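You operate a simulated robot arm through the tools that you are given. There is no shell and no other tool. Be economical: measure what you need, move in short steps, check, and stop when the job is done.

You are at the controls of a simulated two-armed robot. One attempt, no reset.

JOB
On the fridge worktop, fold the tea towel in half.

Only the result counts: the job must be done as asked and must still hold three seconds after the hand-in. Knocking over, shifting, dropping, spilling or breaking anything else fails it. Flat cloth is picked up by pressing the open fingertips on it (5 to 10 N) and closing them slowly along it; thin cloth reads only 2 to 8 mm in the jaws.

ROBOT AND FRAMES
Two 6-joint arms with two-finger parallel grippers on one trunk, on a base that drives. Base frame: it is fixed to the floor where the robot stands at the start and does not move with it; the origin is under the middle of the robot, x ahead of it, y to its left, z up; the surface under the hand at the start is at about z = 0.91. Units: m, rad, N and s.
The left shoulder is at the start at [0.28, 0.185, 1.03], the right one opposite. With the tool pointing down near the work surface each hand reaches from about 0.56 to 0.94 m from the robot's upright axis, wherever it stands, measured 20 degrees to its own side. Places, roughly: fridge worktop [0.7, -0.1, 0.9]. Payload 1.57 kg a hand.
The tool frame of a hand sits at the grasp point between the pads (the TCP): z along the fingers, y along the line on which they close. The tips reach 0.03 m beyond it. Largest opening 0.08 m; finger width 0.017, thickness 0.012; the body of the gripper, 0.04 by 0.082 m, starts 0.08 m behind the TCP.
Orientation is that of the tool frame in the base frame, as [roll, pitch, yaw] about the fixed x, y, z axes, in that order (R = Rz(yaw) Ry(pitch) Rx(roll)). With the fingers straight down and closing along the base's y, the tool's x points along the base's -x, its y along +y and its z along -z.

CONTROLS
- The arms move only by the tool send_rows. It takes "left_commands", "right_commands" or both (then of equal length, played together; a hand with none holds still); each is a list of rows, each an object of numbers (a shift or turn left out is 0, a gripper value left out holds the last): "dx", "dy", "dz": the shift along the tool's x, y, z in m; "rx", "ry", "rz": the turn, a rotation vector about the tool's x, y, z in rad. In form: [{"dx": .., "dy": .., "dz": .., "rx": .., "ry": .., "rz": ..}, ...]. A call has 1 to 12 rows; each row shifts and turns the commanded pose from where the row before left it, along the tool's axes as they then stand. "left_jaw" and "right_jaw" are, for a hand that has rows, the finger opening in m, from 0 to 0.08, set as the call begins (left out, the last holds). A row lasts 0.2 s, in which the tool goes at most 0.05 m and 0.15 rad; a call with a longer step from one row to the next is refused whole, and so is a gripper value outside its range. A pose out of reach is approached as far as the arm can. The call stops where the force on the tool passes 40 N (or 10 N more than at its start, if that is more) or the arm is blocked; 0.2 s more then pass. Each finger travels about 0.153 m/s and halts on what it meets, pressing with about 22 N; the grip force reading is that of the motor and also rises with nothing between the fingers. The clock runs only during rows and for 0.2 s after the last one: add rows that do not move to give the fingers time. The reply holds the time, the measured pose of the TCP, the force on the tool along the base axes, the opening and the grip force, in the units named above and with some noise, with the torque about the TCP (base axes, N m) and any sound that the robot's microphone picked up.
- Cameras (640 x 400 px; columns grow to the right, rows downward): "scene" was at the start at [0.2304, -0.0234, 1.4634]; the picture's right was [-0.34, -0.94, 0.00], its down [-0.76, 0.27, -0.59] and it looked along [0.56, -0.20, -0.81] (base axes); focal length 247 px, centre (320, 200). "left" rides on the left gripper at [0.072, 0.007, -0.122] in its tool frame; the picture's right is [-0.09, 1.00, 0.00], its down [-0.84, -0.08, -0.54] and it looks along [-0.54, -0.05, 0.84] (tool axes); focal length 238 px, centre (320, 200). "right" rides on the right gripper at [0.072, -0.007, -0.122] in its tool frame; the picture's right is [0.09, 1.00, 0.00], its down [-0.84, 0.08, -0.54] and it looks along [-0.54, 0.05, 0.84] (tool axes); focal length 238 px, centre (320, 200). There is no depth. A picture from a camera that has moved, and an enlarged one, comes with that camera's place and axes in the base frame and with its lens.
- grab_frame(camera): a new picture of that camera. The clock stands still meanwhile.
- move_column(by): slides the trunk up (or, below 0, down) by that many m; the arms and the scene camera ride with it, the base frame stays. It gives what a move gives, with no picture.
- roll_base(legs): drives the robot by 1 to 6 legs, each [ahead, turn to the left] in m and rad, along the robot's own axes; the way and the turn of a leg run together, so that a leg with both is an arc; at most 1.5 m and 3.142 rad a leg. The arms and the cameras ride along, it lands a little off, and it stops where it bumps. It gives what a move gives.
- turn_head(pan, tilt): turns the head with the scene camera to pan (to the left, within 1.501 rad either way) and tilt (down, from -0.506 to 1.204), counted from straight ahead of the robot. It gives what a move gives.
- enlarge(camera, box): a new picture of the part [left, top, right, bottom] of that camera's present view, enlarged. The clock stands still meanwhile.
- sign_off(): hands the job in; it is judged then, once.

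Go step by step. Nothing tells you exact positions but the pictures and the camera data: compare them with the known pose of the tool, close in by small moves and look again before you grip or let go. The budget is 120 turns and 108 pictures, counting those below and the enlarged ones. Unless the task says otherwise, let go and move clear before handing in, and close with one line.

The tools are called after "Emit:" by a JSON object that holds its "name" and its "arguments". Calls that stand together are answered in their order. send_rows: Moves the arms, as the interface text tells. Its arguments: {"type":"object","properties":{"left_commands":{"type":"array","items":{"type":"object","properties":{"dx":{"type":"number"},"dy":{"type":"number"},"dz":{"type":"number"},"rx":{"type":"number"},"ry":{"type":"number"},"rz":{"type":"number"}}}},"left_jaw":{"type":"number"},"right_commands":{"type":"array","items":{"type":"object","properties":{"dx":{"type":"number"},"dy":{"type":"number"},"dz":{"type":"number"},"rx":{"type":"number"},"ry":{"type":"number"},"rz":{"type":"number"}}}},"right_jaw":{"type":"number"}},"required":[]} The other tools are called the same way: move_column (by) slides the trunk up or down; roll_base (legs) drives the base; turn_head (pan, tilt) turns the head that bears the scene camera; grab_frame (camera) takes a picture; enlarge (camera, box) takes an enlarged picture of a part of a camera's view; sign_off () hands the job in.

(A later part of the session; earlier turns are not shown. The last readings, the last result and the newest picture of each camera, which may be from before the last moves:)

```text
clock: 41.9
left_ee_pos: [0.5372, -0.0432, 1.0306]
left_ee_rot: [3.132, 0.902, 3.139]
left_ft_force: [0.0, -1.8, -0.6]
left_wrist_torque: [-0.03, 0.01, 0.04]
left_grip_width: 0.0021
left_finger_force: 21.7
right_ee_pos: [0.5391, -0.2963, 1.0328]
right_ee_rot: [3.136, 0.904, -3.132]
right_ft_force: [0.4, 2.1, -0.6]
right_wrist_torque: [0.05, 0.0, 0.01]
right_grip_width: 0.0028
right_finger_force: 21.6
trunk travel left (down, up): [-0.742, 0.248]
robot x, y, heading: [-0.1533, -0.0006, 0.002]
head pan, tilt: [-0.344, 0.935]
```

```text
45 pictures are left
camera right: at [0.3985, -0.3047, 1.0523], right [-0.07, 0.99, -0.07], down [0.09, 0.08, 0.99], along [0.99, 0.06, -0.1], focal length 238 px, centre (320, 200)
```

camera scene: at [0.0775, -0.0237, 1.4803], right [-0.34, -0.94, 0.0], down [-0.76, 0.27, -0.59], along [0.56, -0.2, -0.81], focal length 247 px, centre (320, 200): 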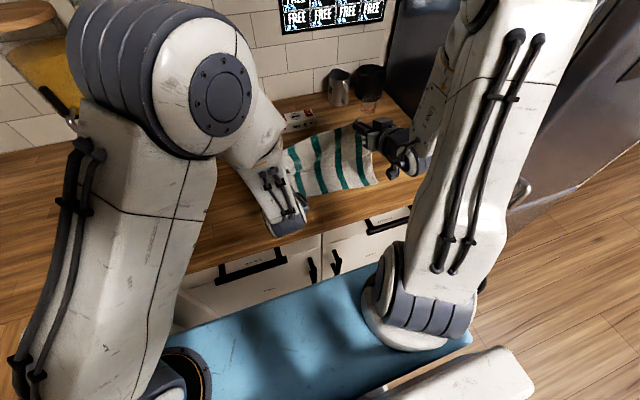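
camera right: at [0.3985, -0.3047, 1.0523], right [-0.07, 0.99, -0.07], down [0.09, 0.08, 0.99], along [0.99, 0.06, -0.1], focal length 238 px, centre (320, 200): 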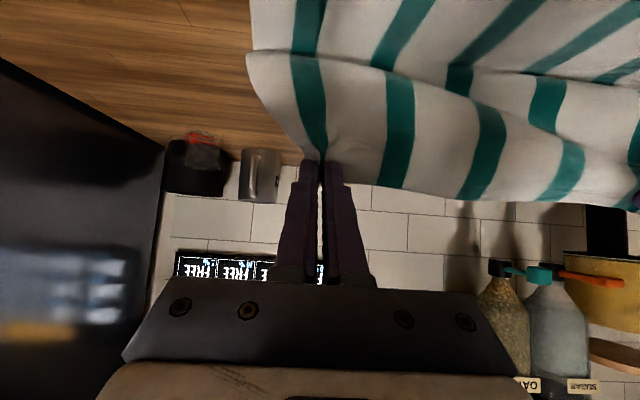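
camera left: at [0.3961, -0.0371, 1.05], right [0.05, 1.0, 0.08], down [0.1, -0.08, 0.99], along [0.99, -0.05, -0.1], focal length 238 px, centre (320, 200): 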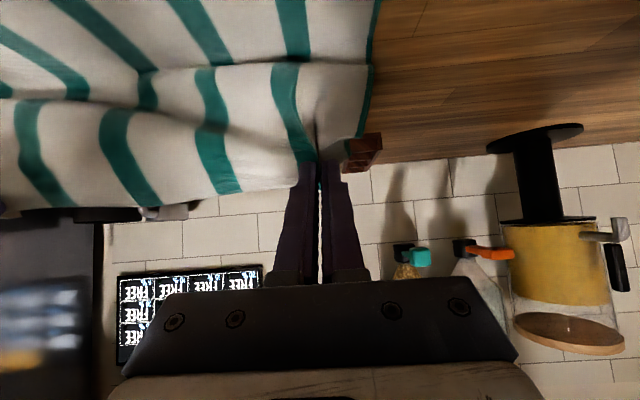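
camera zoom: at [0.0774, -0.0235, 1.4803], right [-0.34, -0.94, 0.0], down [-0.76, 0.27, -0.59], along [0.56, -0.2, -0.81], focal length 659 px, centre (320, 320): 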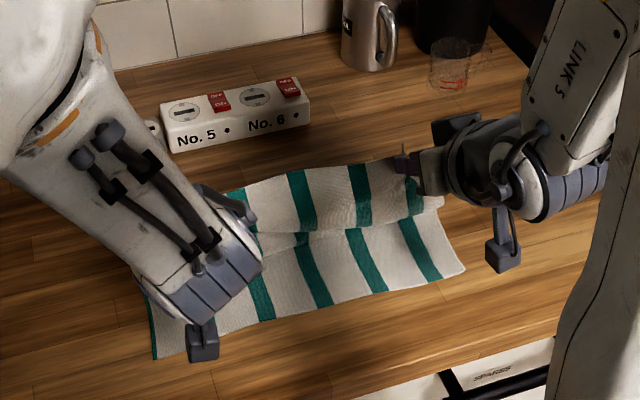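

The near edge is square again at x ≈ 0.485, with both grips about 10 cm above the table at x ≈ 0.561. I'll follow the arc down with alternating trunk and base moves, keeping the cloth nearly taut.

Emit:
{"name": "move_column", "arguments": {"by": -0.02}}

Emit:
{"name": "roll_base", "arguments": {"legs": [[-0.03, 0]]}}

Emit:
{"name": "move_column", "arguments": {"by": -0.025}}

Emit:
{"name": "roll_base", "arguments": {"legs": [[-0.02, 0]]}}

Emit:
{"name": "grab_frame", "arguments": {"camera": "left"}}

Emit:
{"name": "grab_frame", "arguments": {"camera": "right"}}

Emit:
{"name": "enlarge", "arguments": {"camera": "scene", "box": [220, 80, 420, 230]}}

```text
clock: 42.6
left_ee_pos: [0.5388, -0.0443, 1.0115]
left_ee_rot: [3.133, 0.901, 3.137]
left_ft_force: [-0.4, 0.6, 0.2]
left_wrist_torque: [0.01, 0.01, -0.02]
left_grip_width: 0.0019
left_finger_force: 21.6
right_ee_pos: [0.5387, -0.2937, 1.0129]
right_ee_rot: [3.137, 0.899, -3.129]
right_ft_force: [0.3, 0.4, -0.6]
right_wrist_torque: [-0.02, 0.0, 0.02]
right_grip_width: 0.0028
right_finger_force: 21.8
trunk travel left (down, up): [-0.722, 0.268]
robot x, y, heading: [-0.1546, 0.0008, 0.002]
head pan, tilt: [-0.344, 0.935]
```

```text
clock: 43.4
left_ee_pos: [0.5083, -0.0444, 1.0107]
left_ee_rot: [3.131, 0.9, 3.138]
left_ft_force: [1.1, -0.3, -0.9]
left_wrist_torque: [0.01, -0.03, -0.02]
left_grip_width: 0.0022
left_finger_force: 22.2
right_ee_pos: [0.5086, -0.2944, 1.0132]
right_ee_rot: [3.138, 0.9, -3.131]
right_ft_force: [0.8, 0.6, -0.2]
right_wrist_torque: [-0.02, 0.0, -0.01]
right_grip_width: 0.0031
right_finger_force: 22.5
trunk travel left (down, up): [-0.722, 0.268]
robot x, y, heading: [-0.1803, 0.0035, 0.005]
head pan, tilt: [-0.344, 0.935]
```

```text
clock: 44.1
left_ee_pos: [0.5075, -0.0438, 0.9861]
left_ee_rot: [3.134, 0.901, 3.137]
left_ft_force: [0.6, 0.0, 0.5]
left_wrist_torque: [-0.01, 0.01, 0.0]
left_grip_width: 0.002
left_finger_force: 22.1
right_ee_pos: [0.5086, -0.295, 0.9882]
right_ee_rot: [3.139, 0.901, -3.13]
right_ft_force: [0.3, 0.4, 0.2]
right_wrist_torque: [0.02, 0.0, 0.03]
right_grip_width: 0.0029
right_finger_force: 22.1
trunk travel left (down, up): [-0.697, 0.293]
robot x, y, heading: [-0.182, 0.0025, -0.002]
head pan, tilt: [-0.344, 0.935]
```

```text
clock: 44.9
left_ee_pos: [0.4865, -0.0442, 0.9856]
left_ee_rot: [3.132, 0.902, 3.136]
left_ft_force: [-0.5, 0.5, 0.4]
left_wrist_torque: [0.01, 0.0, -0.03]
left_grip_width: 0.0021
left_finger_force: 21.6
right_ee_pos: [0.4884, -0.2951, 0.9885]
right_ee_rot: [3.138, 0.901, -3.131]
right_ft_force: [0.6, 0.6, 0.2]
right_wrist_torque: [-0.01, -0.02, 0.02]
right_grip_width: 0.003
right_finger_force: 21.9
trunk travel left (down, up): [-0.697, 0.293]
robot x, y, heading: [-0.209, -0.0008, -0.001]
head pan, tilt: [-0.344, 0.935]
```

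```text
44 pictures are left
camera left: at [0.3459, -0.0377, 1.0052], right [0.06, 1.0, 0.08], down [0.09, -0.08, 0.99], along [0.99, -0.05, -0.1], focal length 238 px, centre (320, 200)
```

left: 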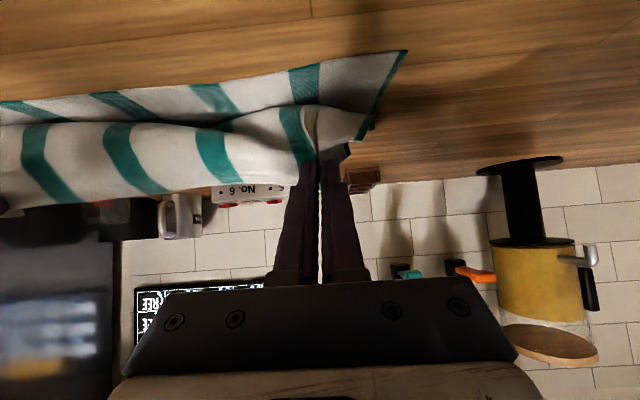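

```text
43 pictures are left
camera right: at [0.3481, -0.3042, 1.0071], right [-0.07, 0.99, -0.07], down [0.09, 0.08, 0.99], along [0.99, 0.07, -0.1], focal length 238 px, centre (320, 200)
```

right: 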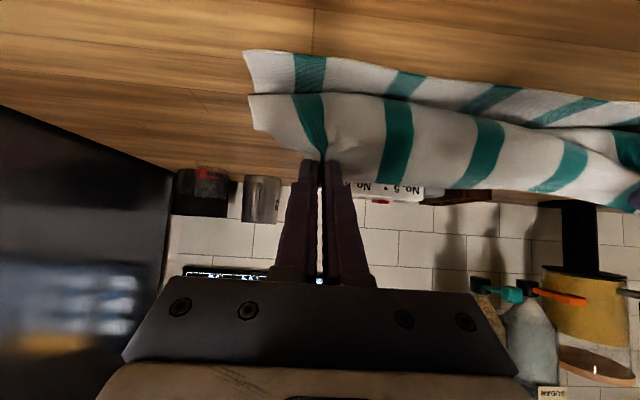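

```text
2.67 times, centred on (320, 155) of scene
camera zoom: at [0.0272, -0.0234, 1.4353], right [-0.34, -0.94, 0.0], down [-0.76, 0.27, -0.59], along [0.56, -0.2, -0.81], focal length 659 px, centre (320, 320)
```

zoom: 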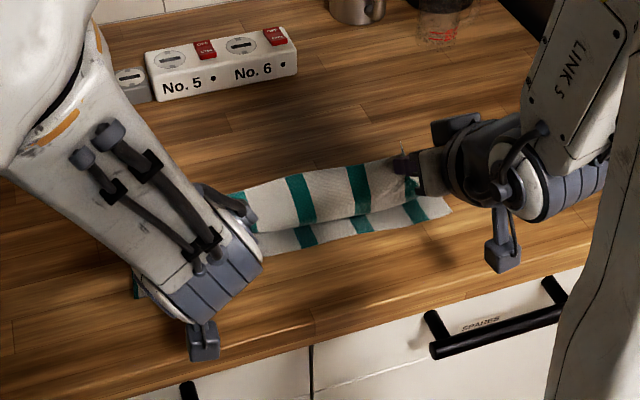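

The towel is in place, but the cloth still bulges below the grips because 50° of tilt isn't enough. To tilt further the arms need to be more extended, so I'll alternate reaching forward with backing the base while the grips stay where they are.

Emit:
{"name": "send_rows", "arguments": {"left_commands": [{"dx": -0.0062, "dz": 0.0078}, {"dx": -0.0062, "dz": 0.0078}, {"dx": -0.0062, "dz": 0.0078}, {"dx": -0.0062, "dz": 0.0078}, {}], "right_commands": [{"dx": -0.0062, "dz": 0.0078}, {"dx": -0.0062, "dz": 0.0078}, {"dx": -0.0062, "dz": 0.0078}, {"dx": -0.0062, "dz": 0.0078}, {}]}}

Emit:
{"name": "roll_base", "arguments": {"legs": [[-0.04, 0]]}}

Emit:
{"name": "send_rows", "arguments": {"left_commands": [{"dx": -0.0062, "dz": 0.0078}, {"dx": -0.0062, "dz": 0.0078}, {"dx": -0.0062, "dz": 0.0078}, {"dx": -0.0062, "dz": 0.0078}, {}], "right_commands": [{"dx": -0.0062, "dz": 0.0078}, {"dx": -0.0062, "dz": 0.0078}, {"dx": -0.0062, "dz": 0.0078}, {"dx": -0.0062, "dz": 0.0078}, {}]}}

Emit:
{"name": "roll_base", "arguments": {"legs": [[-0.04, 0]]}}

```text
clock: 46.1
left_ee_pos: [0.5272, -0.0452, 0.9857]
left_ee_rot: [3.134, 0.9, 3.137]
left_ft_force: [-0.1, -0.7, 0.6]
left_wrist_torque: [0.05, 0.03, -0.01]
left_grip_width: 0.0024
left_finger_force: 23.1
right_ee_pos: [0.5281, -0.2936, 0.9876]
right_ee_rot: [3.138, 0.9, -3.129]
right_ft_force: [0.8, 0.2, 0.0]
right_wrist_torque: [-0.02, 0.01, -0.01]
right_grip_width: 0.0029
right_finger_force: 22.6
trunk travel left (down, up): [-0.697, 0.293]
robot x, y, heading: [-0.2028, -0.0023, -0.001]
head pan, tilt: [-0.344, 0.935]
```

```text
clock: 47.0
left_ee_pos: [0.4856, -0.0442, 0.9853]
left_ee_rot: [3.132, 0.901, 3.136]
left_ft_force: [0.3, 0.1, -0.4]
left_wrist_torque: [-0.02, 0.0, 0.0]
left_grip_width: 0.0023
left_finger_force: 22.2
right_ee_pos: [0.4877, -0.2943, 0.988]
right_ee_rot: [3.137, 0.9, -3.128]
right_ft_force: [0.4, 1.0, -0.2]
right_wrist_torque: [-0.01, -0.03, 0.03]
right_grip_width: 0.003
right_finger_force: 21.7
trunk travel left (down, up): [-0.697, 0.293]
robot x, y, heading: [-0.246, -0.0034, 0.001]
head pan, tilt: [-0.344, 0.935]
```

```text
clock: 48.2
left_ee_pos: [0.5257, -0.0445, 0.9861]
left_ee_rot: [3.132, 0.9, 3.137]
left_ft_force: [0.2, -1.2, -0.1]
left_wrist_torque: [0.01, 0.0, 0.01]
left_grip_width: 0.0023
left_finger_force: 22.3
right_ee_pos: [0.5261, -0.2926, 0.9876]
right_ee_rot: [3.139, 0.9, -3.13]
right_ft_force: [-0.9, 0.0, -1.0]
right_wrist_torque: [-0.02, -0.04, 0.03]
right_grip_width: 0.003
right_finger_force: 22.1
trunk travel left (down, up): [-0.697, 0.293]
robot x, y, heading: [-0.2442, -0.0019, -0.004]
head pan, tilt: [-0.344, 0.935]
```

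```text
clock: 49.1
left_ee_pos: [0.4863, -0.044, 0.9846]
left_ee_rot: [3.131, 0.9, 3.137]
left_ft_force: [0.6, -0.2, -0.2]
left_wrist_torque: [0.03, -0.02, -0.02]
left_grip_width: 0.002
left_finger_force: 21.9
right_ee_pos: [0.4858, -0.2941, 0.9874]
right_ee_rot: [3.138, 0.902, -3.129]
right_ft_force: [-0.3, 0.2, -0.3]
right_wrist_torque: [-0.01, 0.01, 0.01]
right_grip_width: 0.0028
right_finger_force: 22.2
trunk travel left (down, up): [-0.697, 0.293]
robot x, y, heading: [-0.2858, 0.0008, -0.003]
head pan, tilt: [-0.344, 0.935]
```

Smooth, with no pull on the cloth. I'll do it twice more.

Emit:
{"name": "send_rows", "arguments": {"left_commands": [{"dx": -0.0062, "dz": 0.0078}, {"dx": -0.0062, "dz": 0.0078}, {"dx": -0.0062, "dz": 0.0078}, {"dx": -0.0062, "dz": 0.0078}, {}], "right_commands": [{"dx": -0.0062, "dz": 0.0078}, {"dx": -0.0062, "dz": 0.0078}, {"dx": -0.0062, "dz": 0.0078}, {"dx": -0.0062, "dz": 0.0078}, {}]}}

Emit:
{"name": "roll_base", "arguments": {"legs": [[-0.04, 0]]}}

Emit:
{"name": "send_rows", "arguments": {"left_commands": [{"dx": -0.0062, "dz": 0.0078}, {"dx": -0.0062, "dz": 0.0078}, {"dx": -0.0062, "dz": 0.0078}, {"dx": -0.0062, "dz": 0.0078}, {}], "right_commands": [{"dx": -0.0062, "dz": 0.0078}, {"dx": -0.0062, "dz": 0.0078}, {"dx": -0.0062, "dz": 0.0078}, {"dx": -0.0062, "dz": 0.0078}, {}]}}

Emit:
{"name": "roll_base", "arguments": {"legs": [[-0.04, 0]]}}

Emit:
{"name": "grab_frame", "arguments": {"camera": "scene"}}

```text
clock: 50.3
left_ee_pos: [0.5257, -0.0458, 0.9865]
left_ee_rot: [3.134, 0.901, 3.137]
left_ft_force: [-0.1, -0.3, -0.5]
left_wrist_torque: [0.01, -0.01, 0.01]
left_grip_width: 0.0022
left_finger_force: 22.2
right_ee_pos: [0.5251, -0.2934, 0.9878]
right_ee_rot: [3.138, 0.9, -3.129]
right_ft_force: [0.7, -0.2, 0.0]
right_wrist_torque: [0.04, 0.0, 0.02]
right_grip_width: 0.0033
right_finger_force: 22.2
trunk travel left (down, up): [-0.697, 0.293]
robot x, y, heading: [-0.2822, -0.0007, -0.003]
head pan, tilt: [-0.344, 0.935]
```

```text
clock: 51.2
left_ee_pos: [0.4863, -0.0445, 0.9869]
left_ee_rot: [3.133, 0.901, 3.136]
left_ft_force: [1.0, 0.3, -0.2]
left_wrist_torque: [0.02, 0.0, -0.02]
left_grip_width: 0.0021
left_finger_force: 21.7
right_ee_pos: [0.4856, -0.292, 0.9884]
right_ee_rot: [3.138, 0.903, -3.129]
right_ft_force: [0.3, -0.4, -0.9]
right_wrist_torque: [0.02, 0.0, 0.0]
right_grip_width: 0.0031
right_finger_force: 21.3
trunk travel left (down, up): [-0.697, 0.293]
robot x, y, heading: [-0.3246, 0.0, -0.006]
head pan, tilt: [-0.344, 0.935]
```

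```text
clock: 52.4
left_ee_pos: [0.5257, -0.0443, 0.9863]
left_ee_rot: [3.135, 0.901, 3.136]
left_ft_force: [0.8, 0.2, 0.0]
left_wrist_torque: [0.04, 0.02, 0.0]
left_grip_width: 0.0023
left_finger_force: 22.0
right_ee_pos: [0.5261, -0.2921, 0.9888]
right_ee_rot: [3.138, 0.9, -3.129]
right_ft_force: [0.1, 0.1, 0.2]
right_wrist_torque: [0.02, 0.01, 0.0]
right_grip_width: 0.003
right_finger_force: 22.2
trunk travel left (down, up): [-0.697, 0.293]
robot x, y, heading: [-0.3261, -0.0001, -0.002]
head pan, tilt: [-0.344, 0.935]
```

```text
clock: 53.2
left_ee_pos: [0.4846, -0.0446, 0.9866]
left_ee_rot: [3.133, 0.902, 3.135]
left_ft_force: [0.0, -0.4, -0.3]
left_wrist_torque: [0.0, 0.01, 0.02]
left_grip_width: 0.0024
left_finger_force: 22.6
right_ee_pos: [0.4863, -0.294, 0.9873]
right_ee_rot: [3.138, 0.899, -3.128]
right_ft_force: [0.0, -0.3, 0.3]
right_wrist_torque: [0.03, 0.03, 0.01]
right_grip_width: 0.0029
right_finger_force: 22.3
trunk travel left (down, up): [-0.697, 0.293]
robot x, y, heading: [-0.3676, 0.0031, 0.0]
head pan, tilt: [-0.344, 0.935]
```

```text
41 pictures are left
camera scene: at [-0.1345, -0.0234, 1.4353], right [-0.34, -0.94, 0.0], down [-0.76, 0.27, -0.59], along [0.56, -0.2, -0.81], focal length 247 px, centre (320, 200)
```

scene: 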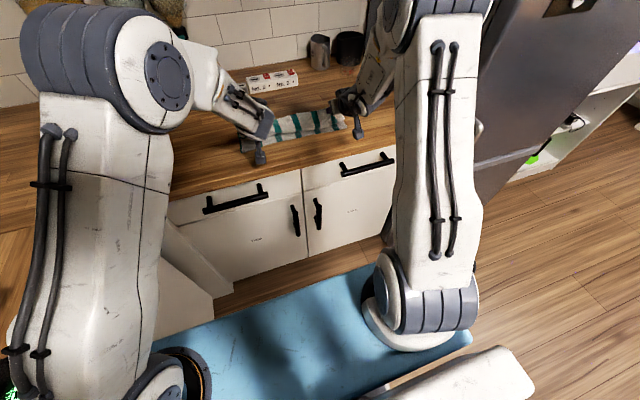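

The arms are now well extended. I'll try more tilt, a small step at a time.

Emit:
{"name": "send_rows", "arguments": {"left_commands": [{"dx": 0.0023, "ry": -0.08}, {"dx": 0.0023, "ry": -0.07}, {}], "right_commands": [{"dx": 0.0023, "ry": -0.08}, {"dx": 0.0023, "ry": -0.07}, {}]}}

```text
clock: 54.0
left_ee_pos: [0.4818, -0.0449, 0.9835]
left_ee_rot: [3.133, 1.053, 3.136]
left_ft_force: [-0.4, 0.5, -0.4]
left_wrist_torque: [-0.02, 0.03, 0.01]
left_grip_width: 0.002
left_finger_force: 21.6
right_ee_pos: [0.483, -0.2928, 0.9843]
right_ee_rot: [3.136, 1.05, -3.131]
right_ft_force: [0.0, 0.2, -0.5]
right_wrist_torque: [0.03, -0.03, 0.0]
right_grip_width: 0.003
right_finger_force: 21.7
trunk travel left (down, up): [-0.697, 0.293]
robot x, y, heading: [-0.3671, 0.002, -0.002]
head pan, tilt: [-0.344, 0.935]
```

Emit:
{"name": "send_rows", "arguments": {"left_commands": [{"dx": 0.0023, "ry": -0.08}, {"dx": 0.0023, "ry": -0.07}, {}], "right_commands": [{"dx": 0.0023, "ry": -0.08}, {"dx": 0.0023, "ry": -0.07}, {}]}}

Emit:
{"name": "send_rows", "arguments": {"left_commands": [{"dx": 0.0023, "ry": -0.05}, {}], "right_commands": [{"dx": 0.0023, "ry": -0.05}, {}]}}

Emit:
{"name": "grab_frame", "arguments": {"camera": "left"}}

Emit:
{"name": "grab_frame", "arguments": {"camera": "right"}}

```text
clock: 54.8
left_ee_pos: [0.4807, -0.0445, 0.9785]
left_ee_rot: [3.128, 1.202, 3.129]
left_ft_force: [0.5, -0.1, 0.5]
left_wrist_torque: [0.03, 0.02, 0.01]
left_grip_width: 0.0022
left_finger_force: 22.6
right_ee_pos: [0.4807, -0.292, 0.9802]
right_ee_rot: [3.134, 1.201, -3.132]
right_ft_force: [-0.1, -0.3, -0.4]
right_wrist_torque: [-0.01, 0.0, -0.02]
right_grip_width: 0.0029
right_finger_force: 22.4
trunk travel left (down, up): [-0.697, 0.293]
robot x, y, heading: [-0.3645, 0.0025, 0.002]
head pan, tilt: [-0.344, 0.935]
```

```text
clock: 55.4
left_ee_pos: [0.4788, -0.0444, 0.9759]
left_ee_rot: [3.126, 1.25, 3.127]
left_ft_force: [0.2, -0.9, 0.3]
left_wrist_torque: [-0.01, 0.03, 0.0]
left_grip_width: 0.0022
left_finger_force: 22.0
right_ee_pos: [0.48, -0.292, 0.9795]
right_ee_rot: [3.102, 1.248, 3.123]
right_ft_force: [-0.8, -0.4, 0.2]
right_wrist_torque: [0.0, -0.01, 0.01]
right_grip_width: 0.003
right_finger_force: 22.4
trunk travel left (down, up): [-0.697, 0.293]
robot x, y, heading: [-0.363, 0.0002, -0.005]
head pan, tilt: [-0.344, 0.935]
```

```text
40 pictures are left
camera left: at [0.3398, -0.0371, 0.9462], right [0.03, 1.0, 0.09], down [-0.25, -0.08, 0.96], along [0.97, -0.05, 0.25], focal length 238 px, centre (320, 200)
```

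left: 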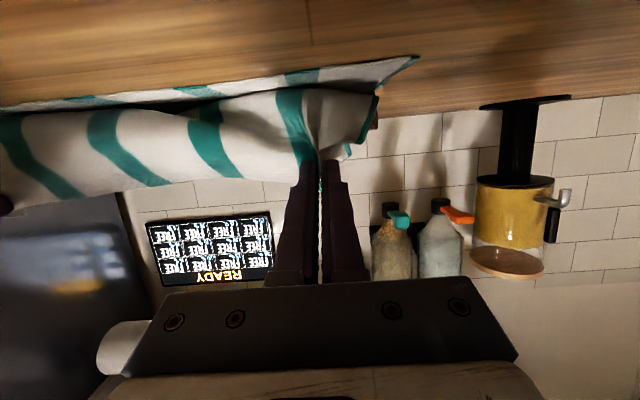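

```text
39 pictures are left
camera right: at [0.3422, -0.3027, 0.9493], right [-0.05, 1.0, -0.07], down [-0.25, 0.06, 0.97], along [0.97, 0.07, 0.25], focal length 238 px, centre (320, 200)
```

right: 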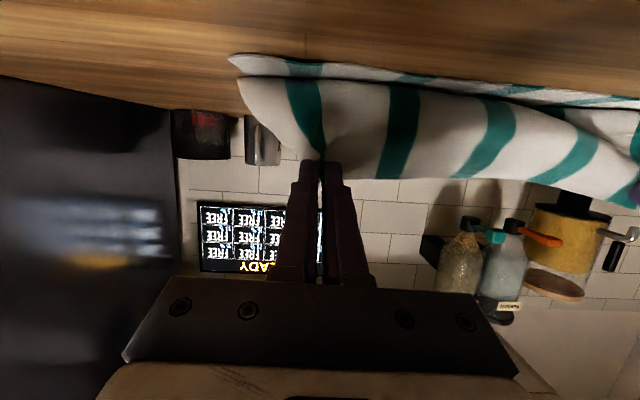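

Tilt is now 72° on both sides and the tail points up. I'll lower and back off along the rest of the arc.

Emit:
{"name": "move_column", "arguments": {"by": -0.02}}

Emit:
{"name": "roll_base", "arguments": {"legs": [[-0.012, 0]]}}

Emit:
{"name": "move_column", "arguments": {"by": -0.015}}

Emit:
{"name": "grab_frame", "arguments": {"camera": "left"}}

Emit:
{"name": "grab_frame", "arguments": {"camera": "right"}}

Emit:
{"name": "enlarge", "arguments": {"camera": "scene", "box": [220, 60, 380, 160]}}

```text
clock: 56.1
left_ee_pos: [0.4788, -0.0438, 0.9575]
left_ee_rot: [3.126, 1.252, 3.129]
left_ft_force: [-0.4, -0.6, 0.0]
left_wrist_torque: [0.02, 0.04, 0.04]
left_grip_width: 0.0022
left_finger_force: 22.0
right_ee_pos: [0.48, -0.2928, 0.9594]
right_ee_rot: [3.105, 1.246, 3.125]
right_ft_force: [-1.3, 0.9, -0.2]
right_wrist_torque: [0.01, -0.03, -0.02]
right_grip_width: 0.0031
right_finger_force: 21.8
trunk travel left (down, up): [-0.677, 0.313]
robot x, y, heading: [-0.3639, 0.0004, -0.004]
head pan, tilt: [-0.344, 0.935]
```

```text
clock: 56.9
left_ee_pos: [0.4672, -0.0429, 0.9567]
left_ee_rot: [3.126, 1.251, 3.129]
left_ft_force: [-0.3, 1.1, -0.8]
left_wrist_torque: [0.0, 0.0, 0.04]
left_grip_width: 0.0019
left_finger_force: 21.8
right_ee_pos: [0.4686, -0.2923, 0.9583]
right_ee_rot: [3.104, 1.249, 3.125]
right_ft_force: [-0.7, -0.4, -0.4]
right_wrist_torque: [0.01, 0.0, -0.01]
right_grip_width: 0.0031
right_finger_force: 21.5
trunk travel left (down, up): [-0.677, 0.313]
robot x, y, heading: [-0.3756, -0.002, 0.0]
head pan, tilt: [-0.344, 0.935]
```

```text
clock: 57.5
left_ee_pos: [0.4667, -0.0448, 0.9414]
left_ee_rot: [3.125, 1.251, 3.127]
left_ft_force: [-0.3, -0.1, -0.3]
left_wrist_torque: [0.02, -0.01, 0.02]
left_grip_width: 0.0023
left_finger_force: 22.0
right_ee_pos: [0.4684, -0.2933, 0.9432]
right_ee_rot: [3.101, 1.247, 3.123]
right_ft_force: [-0.2, -0.2, -0.9]
right_wrist_torque: [0.02, 0.01, 0.0]
right_grip_width: 0.0026
right_finger_force: 22.3
trunk travel left (down, up): [-0.662, 0.328]
robot x, y, heading: [-0.3767, 0.0018, -0.001]
head pan, tilt: [-0.344, 0.935]
```

```text
38 pictures are left
camera left: at [0.3277, -0.0371, 0.9114], right [0.03, 1.0, 0.09], down [-0.25, -0.08, 0.96], along [0.97, -0.05, 0.25], focal length 238 px, centre (320, 200)
```

left: 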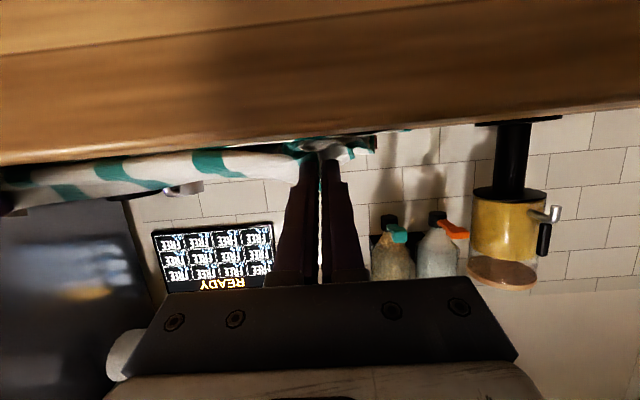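

```text
37 pictures are left
camera right: at [0.3302, -0.3025, 0.9145], right [-0.05, 1.0, -0.07], down [-0.25, 0.06, 0.97], along [0.97, 0.07, 0.25], focal length 238 px, centre (320, 200)
```

right: 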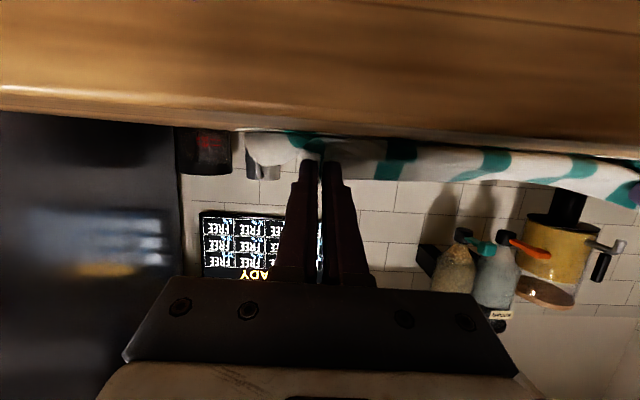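

```text
4.00 times, centred on (300, 110) of scene
camera zoom: at [-0.1471, -0.0233, 1.4004], right [-0.34, -0.94, 0.0], down [-0.76, 0.27, -0.59], along [0.56, -0.2, -0.81], focal length 988 px, centre (400, 560)
```

zoom: 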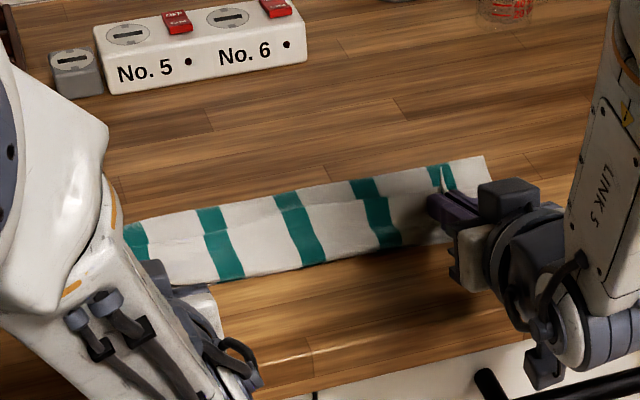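

The fold line has crept to x ≈ 0.57 because the cloth was slack on the way down. With the better tilt I'll raise it again above x ≈ 0.60 to reset the fold line, then repeat the arc tighter.

Emit:
{"name": "move_column", "arguments": {"by": 0.085}}

Emit:
{"name": "roll_base", "arguments": {"legs": [[0.1, 0]]}}

Emit:
{"name": "enlarge", "arguments": {"camera": "scene", "box": [220, 60, 380, 160]}}

Emit:
{"name": "grab_frame", "arguments": {"camera": "right"}}

Emit:
{"name": "grab_frame", "arguments": {"camera": "left"}}

```text
clock: 58.7
left_ee_pos: [0.4672, -0.044, 1.026]
left_ee_rot: [3.127, 1.252, 3.127]
left_ft_force: [-0.6, 0.2, 0.2]
left_wrist_torque: [-0.01, 0.02, 0.0]
left_grip_width: 0.0024
left_finger_force: 21.9
right_ee_pos: [0.4678, -0.2928, 1.0287]
right_ee_rot: [3.102, 1.248, 3.124]
right_ft_force: [-0.5, -0.4, 0.0]
right_wrist_torque: [0.0, 0.0, 0.01]
right_grip_width: 0.0029
right_finger_force: 22.0
trunk travel left (down, up): [-0.747, 0.243]
robot x, y, heading: [-0.381, 0.0026, -0.002]
head pan, tilt: [-0.344, 0.935]
```

```text
clock: 59.9
left_ee_pos: [0.5679, -0.0427, 1.0265]
left_ee_rot: [3.125, 1.251, 3.127]
left_ft_force: [-0.5, -0.4, -1.2]
left_wrist_torque: [-0.04, 0.02, 0.02]
left_grip_width: 0.0022
left_finger_force: 22.2
right_ee_pos: [0.5699, -0.2931, 1.0289]
right_ee_rot: [3.101, 1.248, 3.124]
right_ft_force: [-0.4, 0.4, -0.5]
right_wrist_torque: [-0.03, 0.04, -0.02]
right_grip_width: 0.0032
right_finger_force: 22.6
trunk travel left (down, up): [-0.747, 0.243]
robot x, y, heading: [-0.2751, 0.0027, -0.001]
head pan, tilt: [-0.344, 0.935]
```

```text
4.00 times, centred on (300, 110) of scene
camera zoom: at [-0.0464, -0.0232, 1.4854], right [-0.34, -0.94, 0.0], down [-0.76, 0.27, -0.59], along [0.56, -0.2, -0.81], focal length 988 px, centre (400, 560)
```

zoom: 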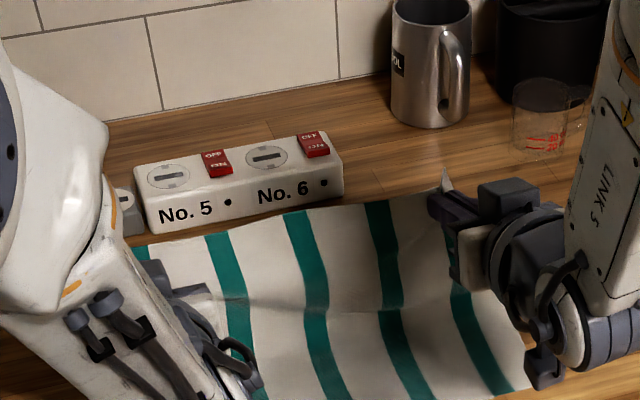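

```text
34 pictures are left
camera right: at [0.4312, -0.3021, 0.9997], right [-0.05, 1.0, -0.07], down [-0.25, 0.06, 0.97], along [0.97, 0.07, 0.25], focal length 238 px, centre (320, 200)
```

right: 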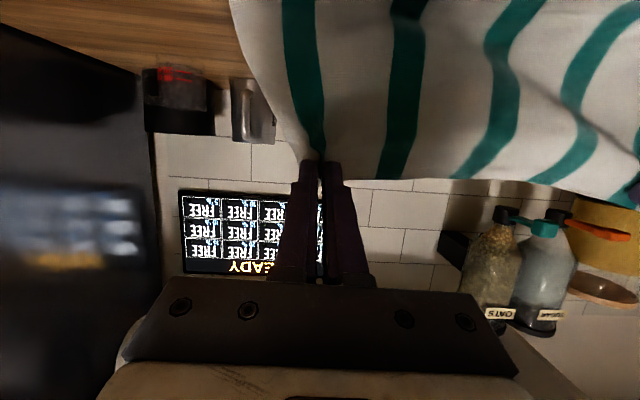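

```text
33 pictures are left
camera left: at [0.4285, -0.0366, 0.9965], right [0.03, 1.0, 0.09], down [-0.25, -0.08, 0.96], along [0.97, -0.05, 0.25], focal length 238 px, centre (320, 200)
```

left: 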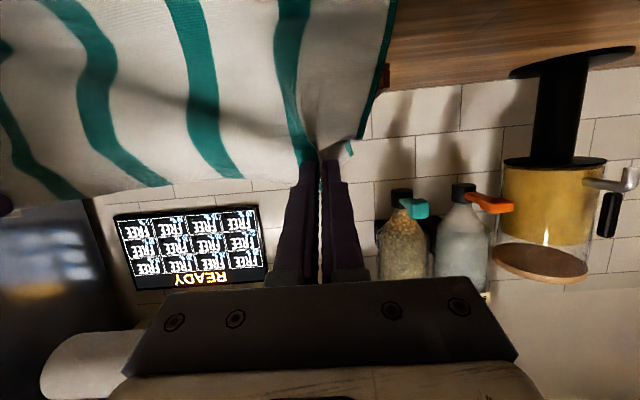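

Emit:
{"name": "enlarge", "arguments": {"camera": "scene", "box": [240, 90, 400, 190]}}

```text
4.00 times, centred on (320, 140) of scene
camera zoom: at [-0.0464, -0.0232, 1.4854], right [-0.34, -0.94, 0.0], down [-0.76, 0.27, -0.59], along [0.56, -0.2, -0.81], focal length 988 px, centre (320, 440)
```

zoom: 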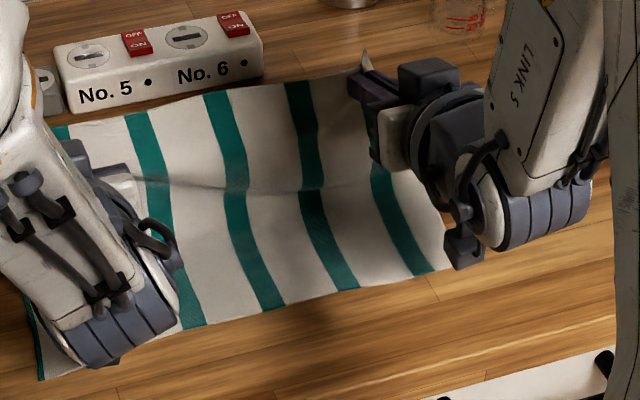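

The near edge lies at x ≈ 0.48 and the upper half stands nearly vertical over x ≈ 0.60. I'll now follow the arc down, backing first and lowering second in each step to keep it taut.

Emit:
{"name": "roll_base", "arguments": {"legs": [[-0.047, 0]]}}

Emit:
{"name": "move_column", "arguments": {"by": -0.02}}

Emit:
{"name": "roll_base", "arguments": {"legs": [[-0.03, 0]]}}

Emit:
{"name": "move_column", "arguments": {"by": -0.025}}

Emit:
{"name": "roll_base", "arguments": {"legs": [[-0.02, 0]]}}

Emit:
{"name": "enlarge", "arguments": {"camera": "scene", "box": [220, 60, 380, 160]}}

Emit:
{"name": "grab_frame", "arguments": {"camera": "left"}}

```text
clock: 60.8
left_ee_pos: [0.5217, -0.0434, 1.0257]
left_ee_rot: [3.125, 1.252, 3.127]
left_ft_force: [-0.2, 0.0, -0.8]
left_wrist_torque: [0.0, 0.0, 0.02]
left_grip_width: 0.0023
left_finger_force: 22.4
right_ee_pos: [0.5228, -0.2923, 1.0295]
right_ee_rot: [3.102, 1.246, 3.123]
right_ft_force: [1.2, 0.4, -0.1]
right_wrist_torque: [0.03, -0.01, 0.01]
right_grip_width: 0.0031
right_finger_force: 22.2
trunk travel left (down, up): [-0.747, 0.243]
robot x, y, heading: [-0.326, -0.0012, 0.004]
head pan, tilt: [-0.344, 0.935]
```

```text
clock: 61.4
left_ee_pos: [0.52, -0.0441, 1.0074]
left_ee_rot: [3.126, 1.252, 3.13]
left_ft_force: [-0.1, -0.6, 0.4]
left_wrist_torque: [-0.01, 0.01, -0.01]
left_grip_width: 0.002
left_finger_force: 22.2
right_ee_pos: [0.5233, -0.293, 1.0096]
right_ee_rot: [3.102, 1.247, 3.124]
right_ft_force: [-0.5, -0.2, -0.7]
right_wrist_torque: [0.0, 0.05, 0.01]
right_grip_width: 0.003
right_finger_force: 22.0
trunk travel left (down, up): [-0.727, 0.263]
robot x, y, heading: [-0.3224, -0.0011, -0.002]
head pan, tilt: [-0.344, 0.935]
```

```text
clock: 62.3
left_ee_pos: [0.4912, -0.0435, 1.0069]
left_ee_rot: [3.125, 1.251, 3.129]
left_ft_force: [0.4, -0.3, -0.6]
left_wrist_torque: [0.03, 0.01, -0.01]
left_grip_width: 0.0021
left_finger_force: 21.4
right_ee_pos: [0.4926, -0.292, 1.0086]
right_ee_rot: [3.1, 1.248, 3.124]
right_ft_force: [0.0, -0.2, 0.3]
right_wrist_torque: [-0.01, -0.02, 0.01]
right_grip_width: 0.0032
right_finger_force: 22.1
trunk travel left (down, up): [-0.727, 0.263]
robot x, y, heading: [-0.3531, -0.0018, 0.0]
head pan, tilt: [-0.344, 0.935]
```

```text
clock: 63.0
left_ee_pos: [0.4906, -0.043, 0.9826]
left_ee_rot: [3.126, 1.252, 3.128]
left_ft_force: [0.8, 0.8, -0.1]
left_wrist_torque: [0.02, 0.01, 0.04]
left_grip_width: 0.002
left_finger_force: 21.9
right_ee_pos: [0.4927, -0.2923, 0.984]
right_ee_rot: [3.101, 1.247, 3.125]
right_ft_force: [0.3, 0.4, -0.1]
right_wrist_torque: [-0.01, 0.0, 0.03]
right_grip_width: 0.0028
right_finger_force: 21.9
trunk travel left (down, up): [-0.702, 0.288]
robot x, y, heading: [-0.3568, -0.0008, 0.002]
head pan, tilt: [-0.344, 0.935]
```

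```text
clock: 63.8
left_ee_pos: [0.4715, -0.0446, 0.9817]
left_ee_rot: [3.125, 1.251, 3.128]
left_ft_force: [-0.4, -1.2, -0.4]
left_wrist_torque: [-0.01, 0.05, 0.03]
left_grip_width: 0.002
left_finger_force: 21.6
right_ee_pos: [0.4724, -0.2925, 0.9833]
right_ee_rot: [3.1, 1.248, 3.124]
right_ft_force: [-0.1, 0.8, -0.5]
right_wrist_torque: [0.02, -0.01, -0.01]
right_grip_width: 0.0031
right_finger_force: 22.0
trunk travel left (down, up): [-0.702, 0.288]
robot x, y, heading: [-0.3734, -0.0026, -0.0]
head pan, tilt: [-0.344, 0.935]
```

```text
4.00 times, centred on (300, 110) of scene
camera zoom: at [-0.1432, -0.0232, 1.4403], right [-0.34, -0.94, 0.0], down [-0.76, 0.27, -0.59], along [0.56, -0.2, -0.81], focal length 988 px, centre (400, 560)
```

zoom: 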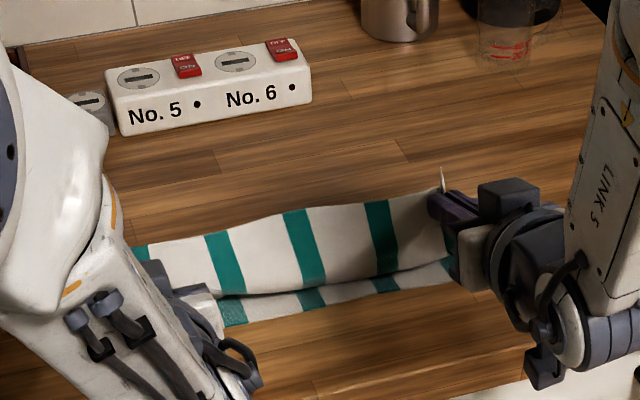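

```text
30 pictures are left
camera left: at [0.3314, -0.0366, 0.9511], right [0.03, 1.0, 0.09], down [-0.25, -0.08, 0.96], along [0.97, -0.05, 0.25], focal length 238 px, centre (320, 200)
```

left: 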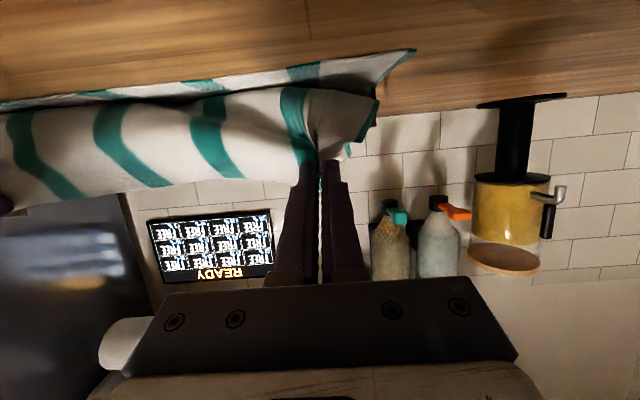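

Backing first pulls the fold line toward me, since the cloth drops straight down from the grips before turning. I'll reset once more over x ≈ 0.60, then go down first and back second, keeping the path low.

Emit:
{"name": "move_column", "arguments": {"by": 0.045}}

Emit:
{"name": "roll_base", "arguments": {"legs": [[0.1, 0]]}}

Emit:
{"name": "move_column", "arguments": {"by": -0.03}}

Emit:
{"name": "roll_base", "arguments": {"legs": [[-0.03, 0]]}}

Emit:
{"name": "move_column", "arguments": {"by": -0.025}}

Emit:
{"name": "roll_base", "arguments": {"legs": [[-0.02, 0]]}}

Emit:
{"name": "enlarge", "arguments": {"camera": "scene", "box": [220, 70, 380, 170]}}

```text
clock: 64.6
left_ee_pos: [0.471, -0.0442, 1.0263]
left_ee_rot: [3.125, 1.253, 3.127]
left_ft_force: [0.0, 0.5, -0.6]
left_wrist_torque: [-0.02, 0.02, 0.02]
left_grip_width: 0.0019
left_finger_force: 21.7
right_ee_pos: [0.4729, -0.2925, 1.0284]
right_ee_rot: [3.1, 1.248, 3.125]
right_ft_force: [-0.2, 0.0, 0.4]
right_wrist_torque: [0.01, 0.0, 0.02]
right_grip_width: 0.003
right_finger_force: 21.9
trunk travel left (down, up): [-0.747, 0.243]
robot x, y, heading: [-0.3736, 0.0027, 0.0]
head pan, tilt: [-0.344, 0.935]
```

```text
clock: 65.8
left_ee_pos: [0.5715, -0.0443, 1.0273]
left_ee_rot: [3.125, 1.252, 3.128]
left_ft_force: [-0.5, -0.2, -0.2]
left_wrist_torque: [0.02, 0.05, 0.0]
left_grip_width: 0.002
left_finger_force: 21.5
right_ee_pos: [0.5721, -0.2924, 1.0289]
right_ee_rot: [3.101, 1.249, 3.125]
right_ft_force: [-0.1, -0.5, 0.2]
right_wrist_torque: [-0.01, 0.02, -0.01]
right_grip_width: 0.0031
right_finger_force: 21.7
trunk travel left (down, up): [-0.747, 0.243]
robot x, y, heading: [-0.2748, -0.0007, 0.001]
head pan, tilt: [-0.344, 0.935]
```

```text
clock: 66.5
left_ee_pos: [0.5713, -0.0429, 0.9956]
left_ee_rot: [3.126, 1.251, 3.129]
left_ft_force: [0.2, 0.6, -0.1]
left_wrist_torque: [-0.01, 0.01, -0.01]
left_grip_width: 0.0022
left_finger_force: 22.1
right_ee_pos: [0.5729, -0.2918, 0.9987]
right_ee_rot: [3.102, 1.248, 3.124]
right_ft_force: [-0.6, -0.2, 0.2]
right_wrist_torque: [-0.04, 0.04, -0.02]
right_grip_width: 0.0032
right_finger_force: 22.5
trunk travel left (down, up): [-0.717, 0.273]
robot x, y, heading: [-0.2738, -0.0065, -0.001]
head pan, tilt: [-0.344, 0.935]
```

```text
clock: 67.4
left_ee_pos: [0.5412, -0.044, 0.9956]
left_ee_rot: [3.125, 1.252, 3.128]
left_ft_force: [0.8, 0.1, -0.1]
left_wrist_torque: [0.01, -0.01, 0.0]
left_grip_width: 0.0021
left_finger_force: 21.4
right_ee_pos: [0.5432, -0.2926, 0.9971]
right_ee_rot: [3.102, 1.246, 3.123]
right_ft_force: [0.3, -0.1, 0.3]
right_wrist_torque: [0.03, 0.01, 0.02]
right_grip_width: 0.0026
right_finger_force: 21.9
trunk travel left (down, up): [-0.717, 0.273]
robot x, y, heading: [-0.3059, 0.0018, -0.001]
head pan, tilt: [-0.344, 0.935]
```

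```text
clock: 68.1
left_ee_pos: [0.5408, -0.0441, 0.9724]
left_ee_rot: [3.125, 1.252, 3.126]
left_ft_force: [0.1, 0.7, -0.5]
left_wrist_torque: [0.0, 0.03, 0.04]
left_grip_width: 0.0021
left_finger_force: 21.7
right_ee_pos: [0.5416, -0.2932, 0.9739]
right_ee_rot: [3.102, 1.246, 3.123]
right_ft_force: [0.9, -0.4, -0.2]
right_wrist_torque: [-0.03, -0.01, 0.0]
right_grip_width: 0.003
right_finger_force: 22.3
trunk travel left (down, up): [-0.692, 0.298]
robot x, y, heading: [-0.3041, -0.0003, -0.001]
head pan, tilt: [-0.344, 0.935]
```

```text
clock: 68.9
left_ee_pos: [0.5207, -0.0449, 0.9718]
left_ee_rot: [3.125, 1.251, 3.127]
left_ft_force: [0.3, 0.1, -0.7]
left_wrist_torque: [-0.01, -0.01, 0.02]
left_grip_width: 0.0022
left_finger_force: 21.8
right_ee_pos: [0.5214, -0.2916, 0.9738]
right_ee_rot: [3.102, 1.246, 3.122]
right_ft_force: [0.4, -0.6, -0.1]
right_wrist_torque: [0.01, -0.01, 0.0]
right_grip_width: 0.003
right_finger_force: 21.9
trunk travel left (down, up): [-0.692, 0.298]
robot x, y, heading: [-0.3222, -0.0016, -0.003]
head pan, tilt: [-0.344, 0.935]
```

```text
4.00 times, centred on (300, 120) of scene
camera zoom: at [-0.0932, -0.0234, 1.4303], right [-0.34, -0.94, 0.0], down [-0.76, 0.27, -0.59], along [0.56, -0.2, -0.81], focal length 988 px, centre (400, 520)
```

zoom: 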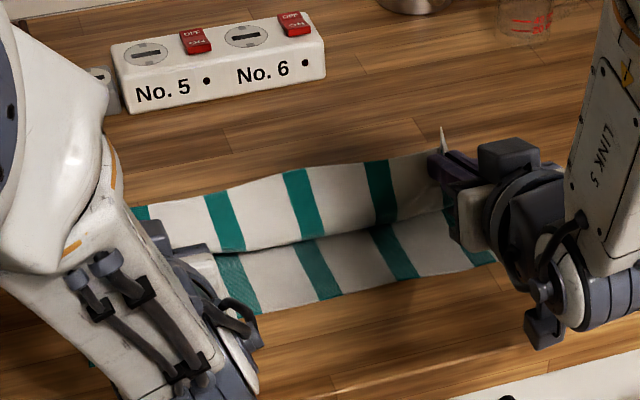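

The crease is now at about x 0.56 with the grips above x 0.55, which is better. I'll continue low towards the near edge.

Emit:
{"name": "roll_base", "arguments": {"legs": [[-0.02, 0]]}}

Emit:
{"name": "move_column", "arguments": {"by": -0.018}}

Emit:
{"name": "roll_base", "arguments": {"legs": [[-0.02, 0]]}}

Emit:
{"name": "move_column", "arguments": {"by": -0.014}}

Emit:
{"name": "enlarge", "arguments": {"camera": "scene", "box": [220, 60, 380, 160]}}

Emit:
{"name": "grab_frame", "arguments": {"camera": "left"}}

```text
clock: 69.7
left_ee_pos: [0.5, -0.0433, 0.9716]
left_ee_rot: [3.127, 1.25, 3.126]
left_ft_force: [-0.1, 0.4, 0.1]
left_wrist_torque: [0.04, 0.0, 0.02]
left_grip_width: 0.002
left_finger_force: 22.1
right_ee_pos: [0.5022, -0.2926, 0.9741]
right_ee_rot: [3.101, 1.247, 3.122]
right_ft_force: [0.0, 0.5, -0.7]
right_wrist_torque: [0.03, 0.0, -0.02]
right_grip_width: 0.003
right_finger_force: 21.7
trunk travel left (down, up): [-0.692, 0.298]
robot x, y, heading: [-0.3464, -0.0015, -0.003]
head pan, tilt: [-0.344, 0.935]
```

```text
clock: 70.3
left_ee_pos: [0.5008, -0.0441, 0.9527]
left_ee_rot: [3.125, 1.251, 3.127]
left_ft_force: [-0.2, -0.2, -0.2]
left_wrist_torque: [-0.01, 0.0, -0.04]
left_grip_width: 0.0022
left_finger_force: 22.3
right_ee_pos: [0.5015, -0.2931, 0.9564]
right_ee_rot: [3.101, 1.246, 3.122]
right_ft_force: [0.0, 0.0, 0.3]
right_wrist_torque: [-0.03, 0.01, -0.04]
right_grip_width: 0.0032
right_finger_force: 22.2
trunk travel left (down, up): [-0.674, 0.316]
robot x, y, heading: [-0.3463, -0.0013, -0.005]
head pan, tilt: [-0.344, 0.935]
```

```text
clock: 71.1
left_ee_pos: [0.4799, -0.0444, 0.9544]
left_ee_rot: [3.126, 1.25, 3.128]
left_ft_force: [-0.8, 0.2, -0.6]
left_wrist_torque: [0.04, 0.0, 0.01]
left_grip_width: 0.0023
left_finger_force: 22.0
right_ee_pos: [0.4823, -0.2935, 0.9554]
right_ee_rot: [3.102, 1.246, 3.122]
right_ft_force: [-0.1, 0.4, 0.1]
right_wrist_torque: [0.01, -0.01, 0.01]
right_grip_width: 0.0026
right_finger_force: 22.1
trunk travel left (down, up): [-0.674, 0.316]
robot x, y, heading: [-0.3678, 0.0003, -0.003]
head pan, tilt: [-0.344, 0.935]
```

```text
clock: 71.7
left_ee_pos: [0.4801, -0.0444, 0.9399]
left_ee_rot: [3.125, 1.251, 3.128]
left_ft_force: [-1.0, -0.4, 0.0]
left_wrist_torque: [0.01, 0.0, 0.0]
left_grip_width: 0.0022
left_finger_force: 21.9
right_ee_pos: [0.4808, -0.2928, 0.9412]
right_ee_rot: [3.102, 1.246, 3.122]
right_ft_force: [-0.2, 0.2, -0.4]
right_wrist_torque: [-0.02, 0.01, 0.01]
right_grip_width: 0.0033
right_finger_force: 21.8
trunk travel left (down, up): [-0.66, 0.33]
robot x, y, heading: [-0.3643, 0.0029, -0.002]
head pan, tilt: [-0.344, 0.935]
```

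```text
4.00 times, centred on (300, 110) of scene
camera zoom: at [-0.1339, -0.0233, 1.3984], right [-0.34, -0.94, 0.0], down [-0.76, 0.27, -0.59], along [0.56, -0.2, -0.81], focal length 988 px, centre (400, 560)
```

zoom: 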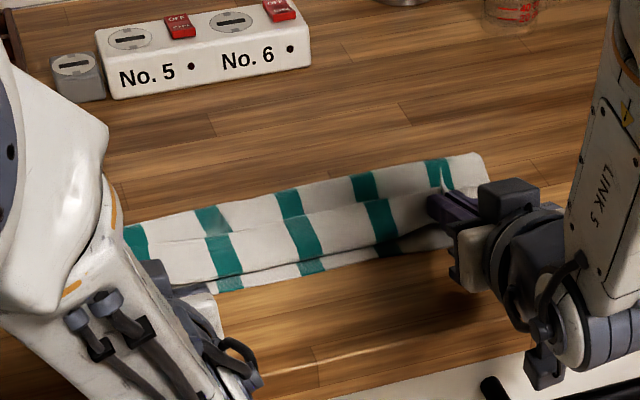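

```text
27 pictures are left
camera left: at [0.3409, -0.0371, 0.9094], right [0.03, 1.0, 0.09], down [-0.25, -0.08, 0.96], along [0.97, -0.05, 0.25], focal length 238 px, centre (320, 200)
```

left: 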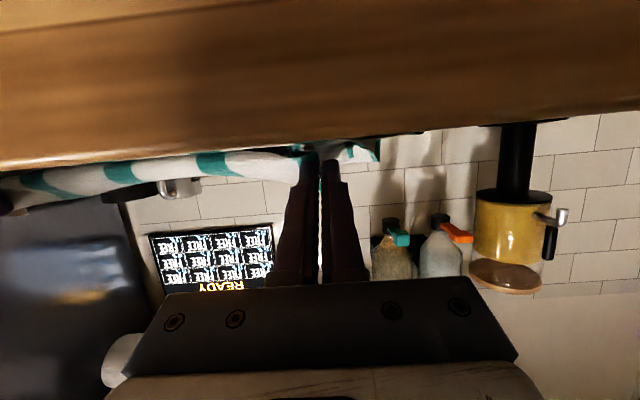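

The fold is at x ≈ 0.58 with some slack under the grips. I'll overshoot towards me to pull that bulge out flat, then come back 1.5 cm and set it down.

Emit:
{"name": "roll_base", "arguments": {"legs": [[-0.035, 0]]}}

Emit:
{"name": "enlarge", "arguments": {"camera": "scene", "box": [220, 60, 380, 160]}}

Emit:
{"name": "grab_frame", "arguments": {"camera": "right"}}

```text
clock: 72.6
left_ee_pos: [0.4449, -0.0438, 0.9386]
left_ee_rot: [3.126, 1.251, 3.128]
left_ft_force: [0.0, 0.1, 0.0]
left_wrist_torque: [0.06, 0.0, 0.0]
left_grip_width: 0.0021
left_finger_force: 22.0
right_ee_pos: [0.4463, -0.2929, 0.9414]
right_ee_rot: [3.101, 1.247, 3.123]
right_ft_force: [-0.3, -0.3, 0.0]
right_wrist_torque: [0.01, -0.02, -0.02]
right_grip_width: 0.0028
right_finger_force: 21.6
trunk travel left (down, up): [-0.66, 0.33]
robot x, y, heading: [-0.4025, -0.0001, -0.001]
head pan, tilt: [-0.344, 0.935]
```

```text
4.00 times, centred on (300, 110) of scene
camera zoom: at [-0.1688, -0.0234, 1.3983], right [-0.34, -0.94, 0.0], down [-0.76, 0.27, -0.59], along [0.56, -0.2, -0.81], focal length 988 px, centre (400, 560)
```

zoom: 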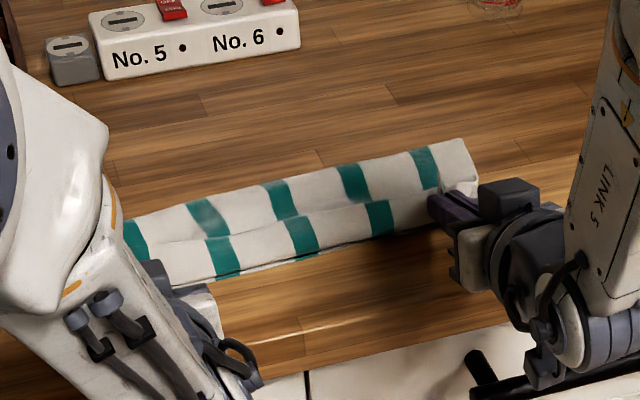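

```text
25 pictures are left
camera right: at [0.3081, -0.3026, 0.9121], right [-0.05, 1.0, -0.07], down [-0.25, 0.06, 0.97], along [0.97, 0.07, 0.24], focal length 238 px, centre (320, 200)
```

right: 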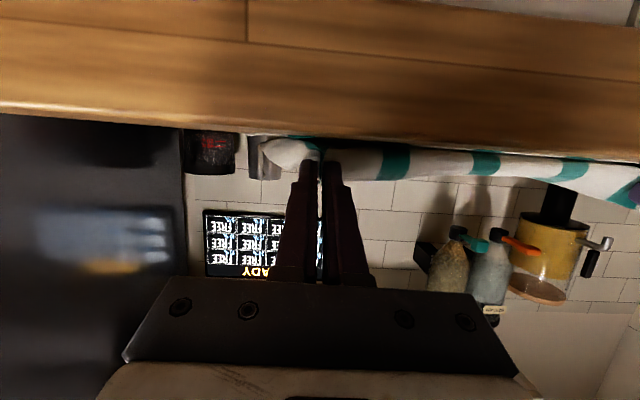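

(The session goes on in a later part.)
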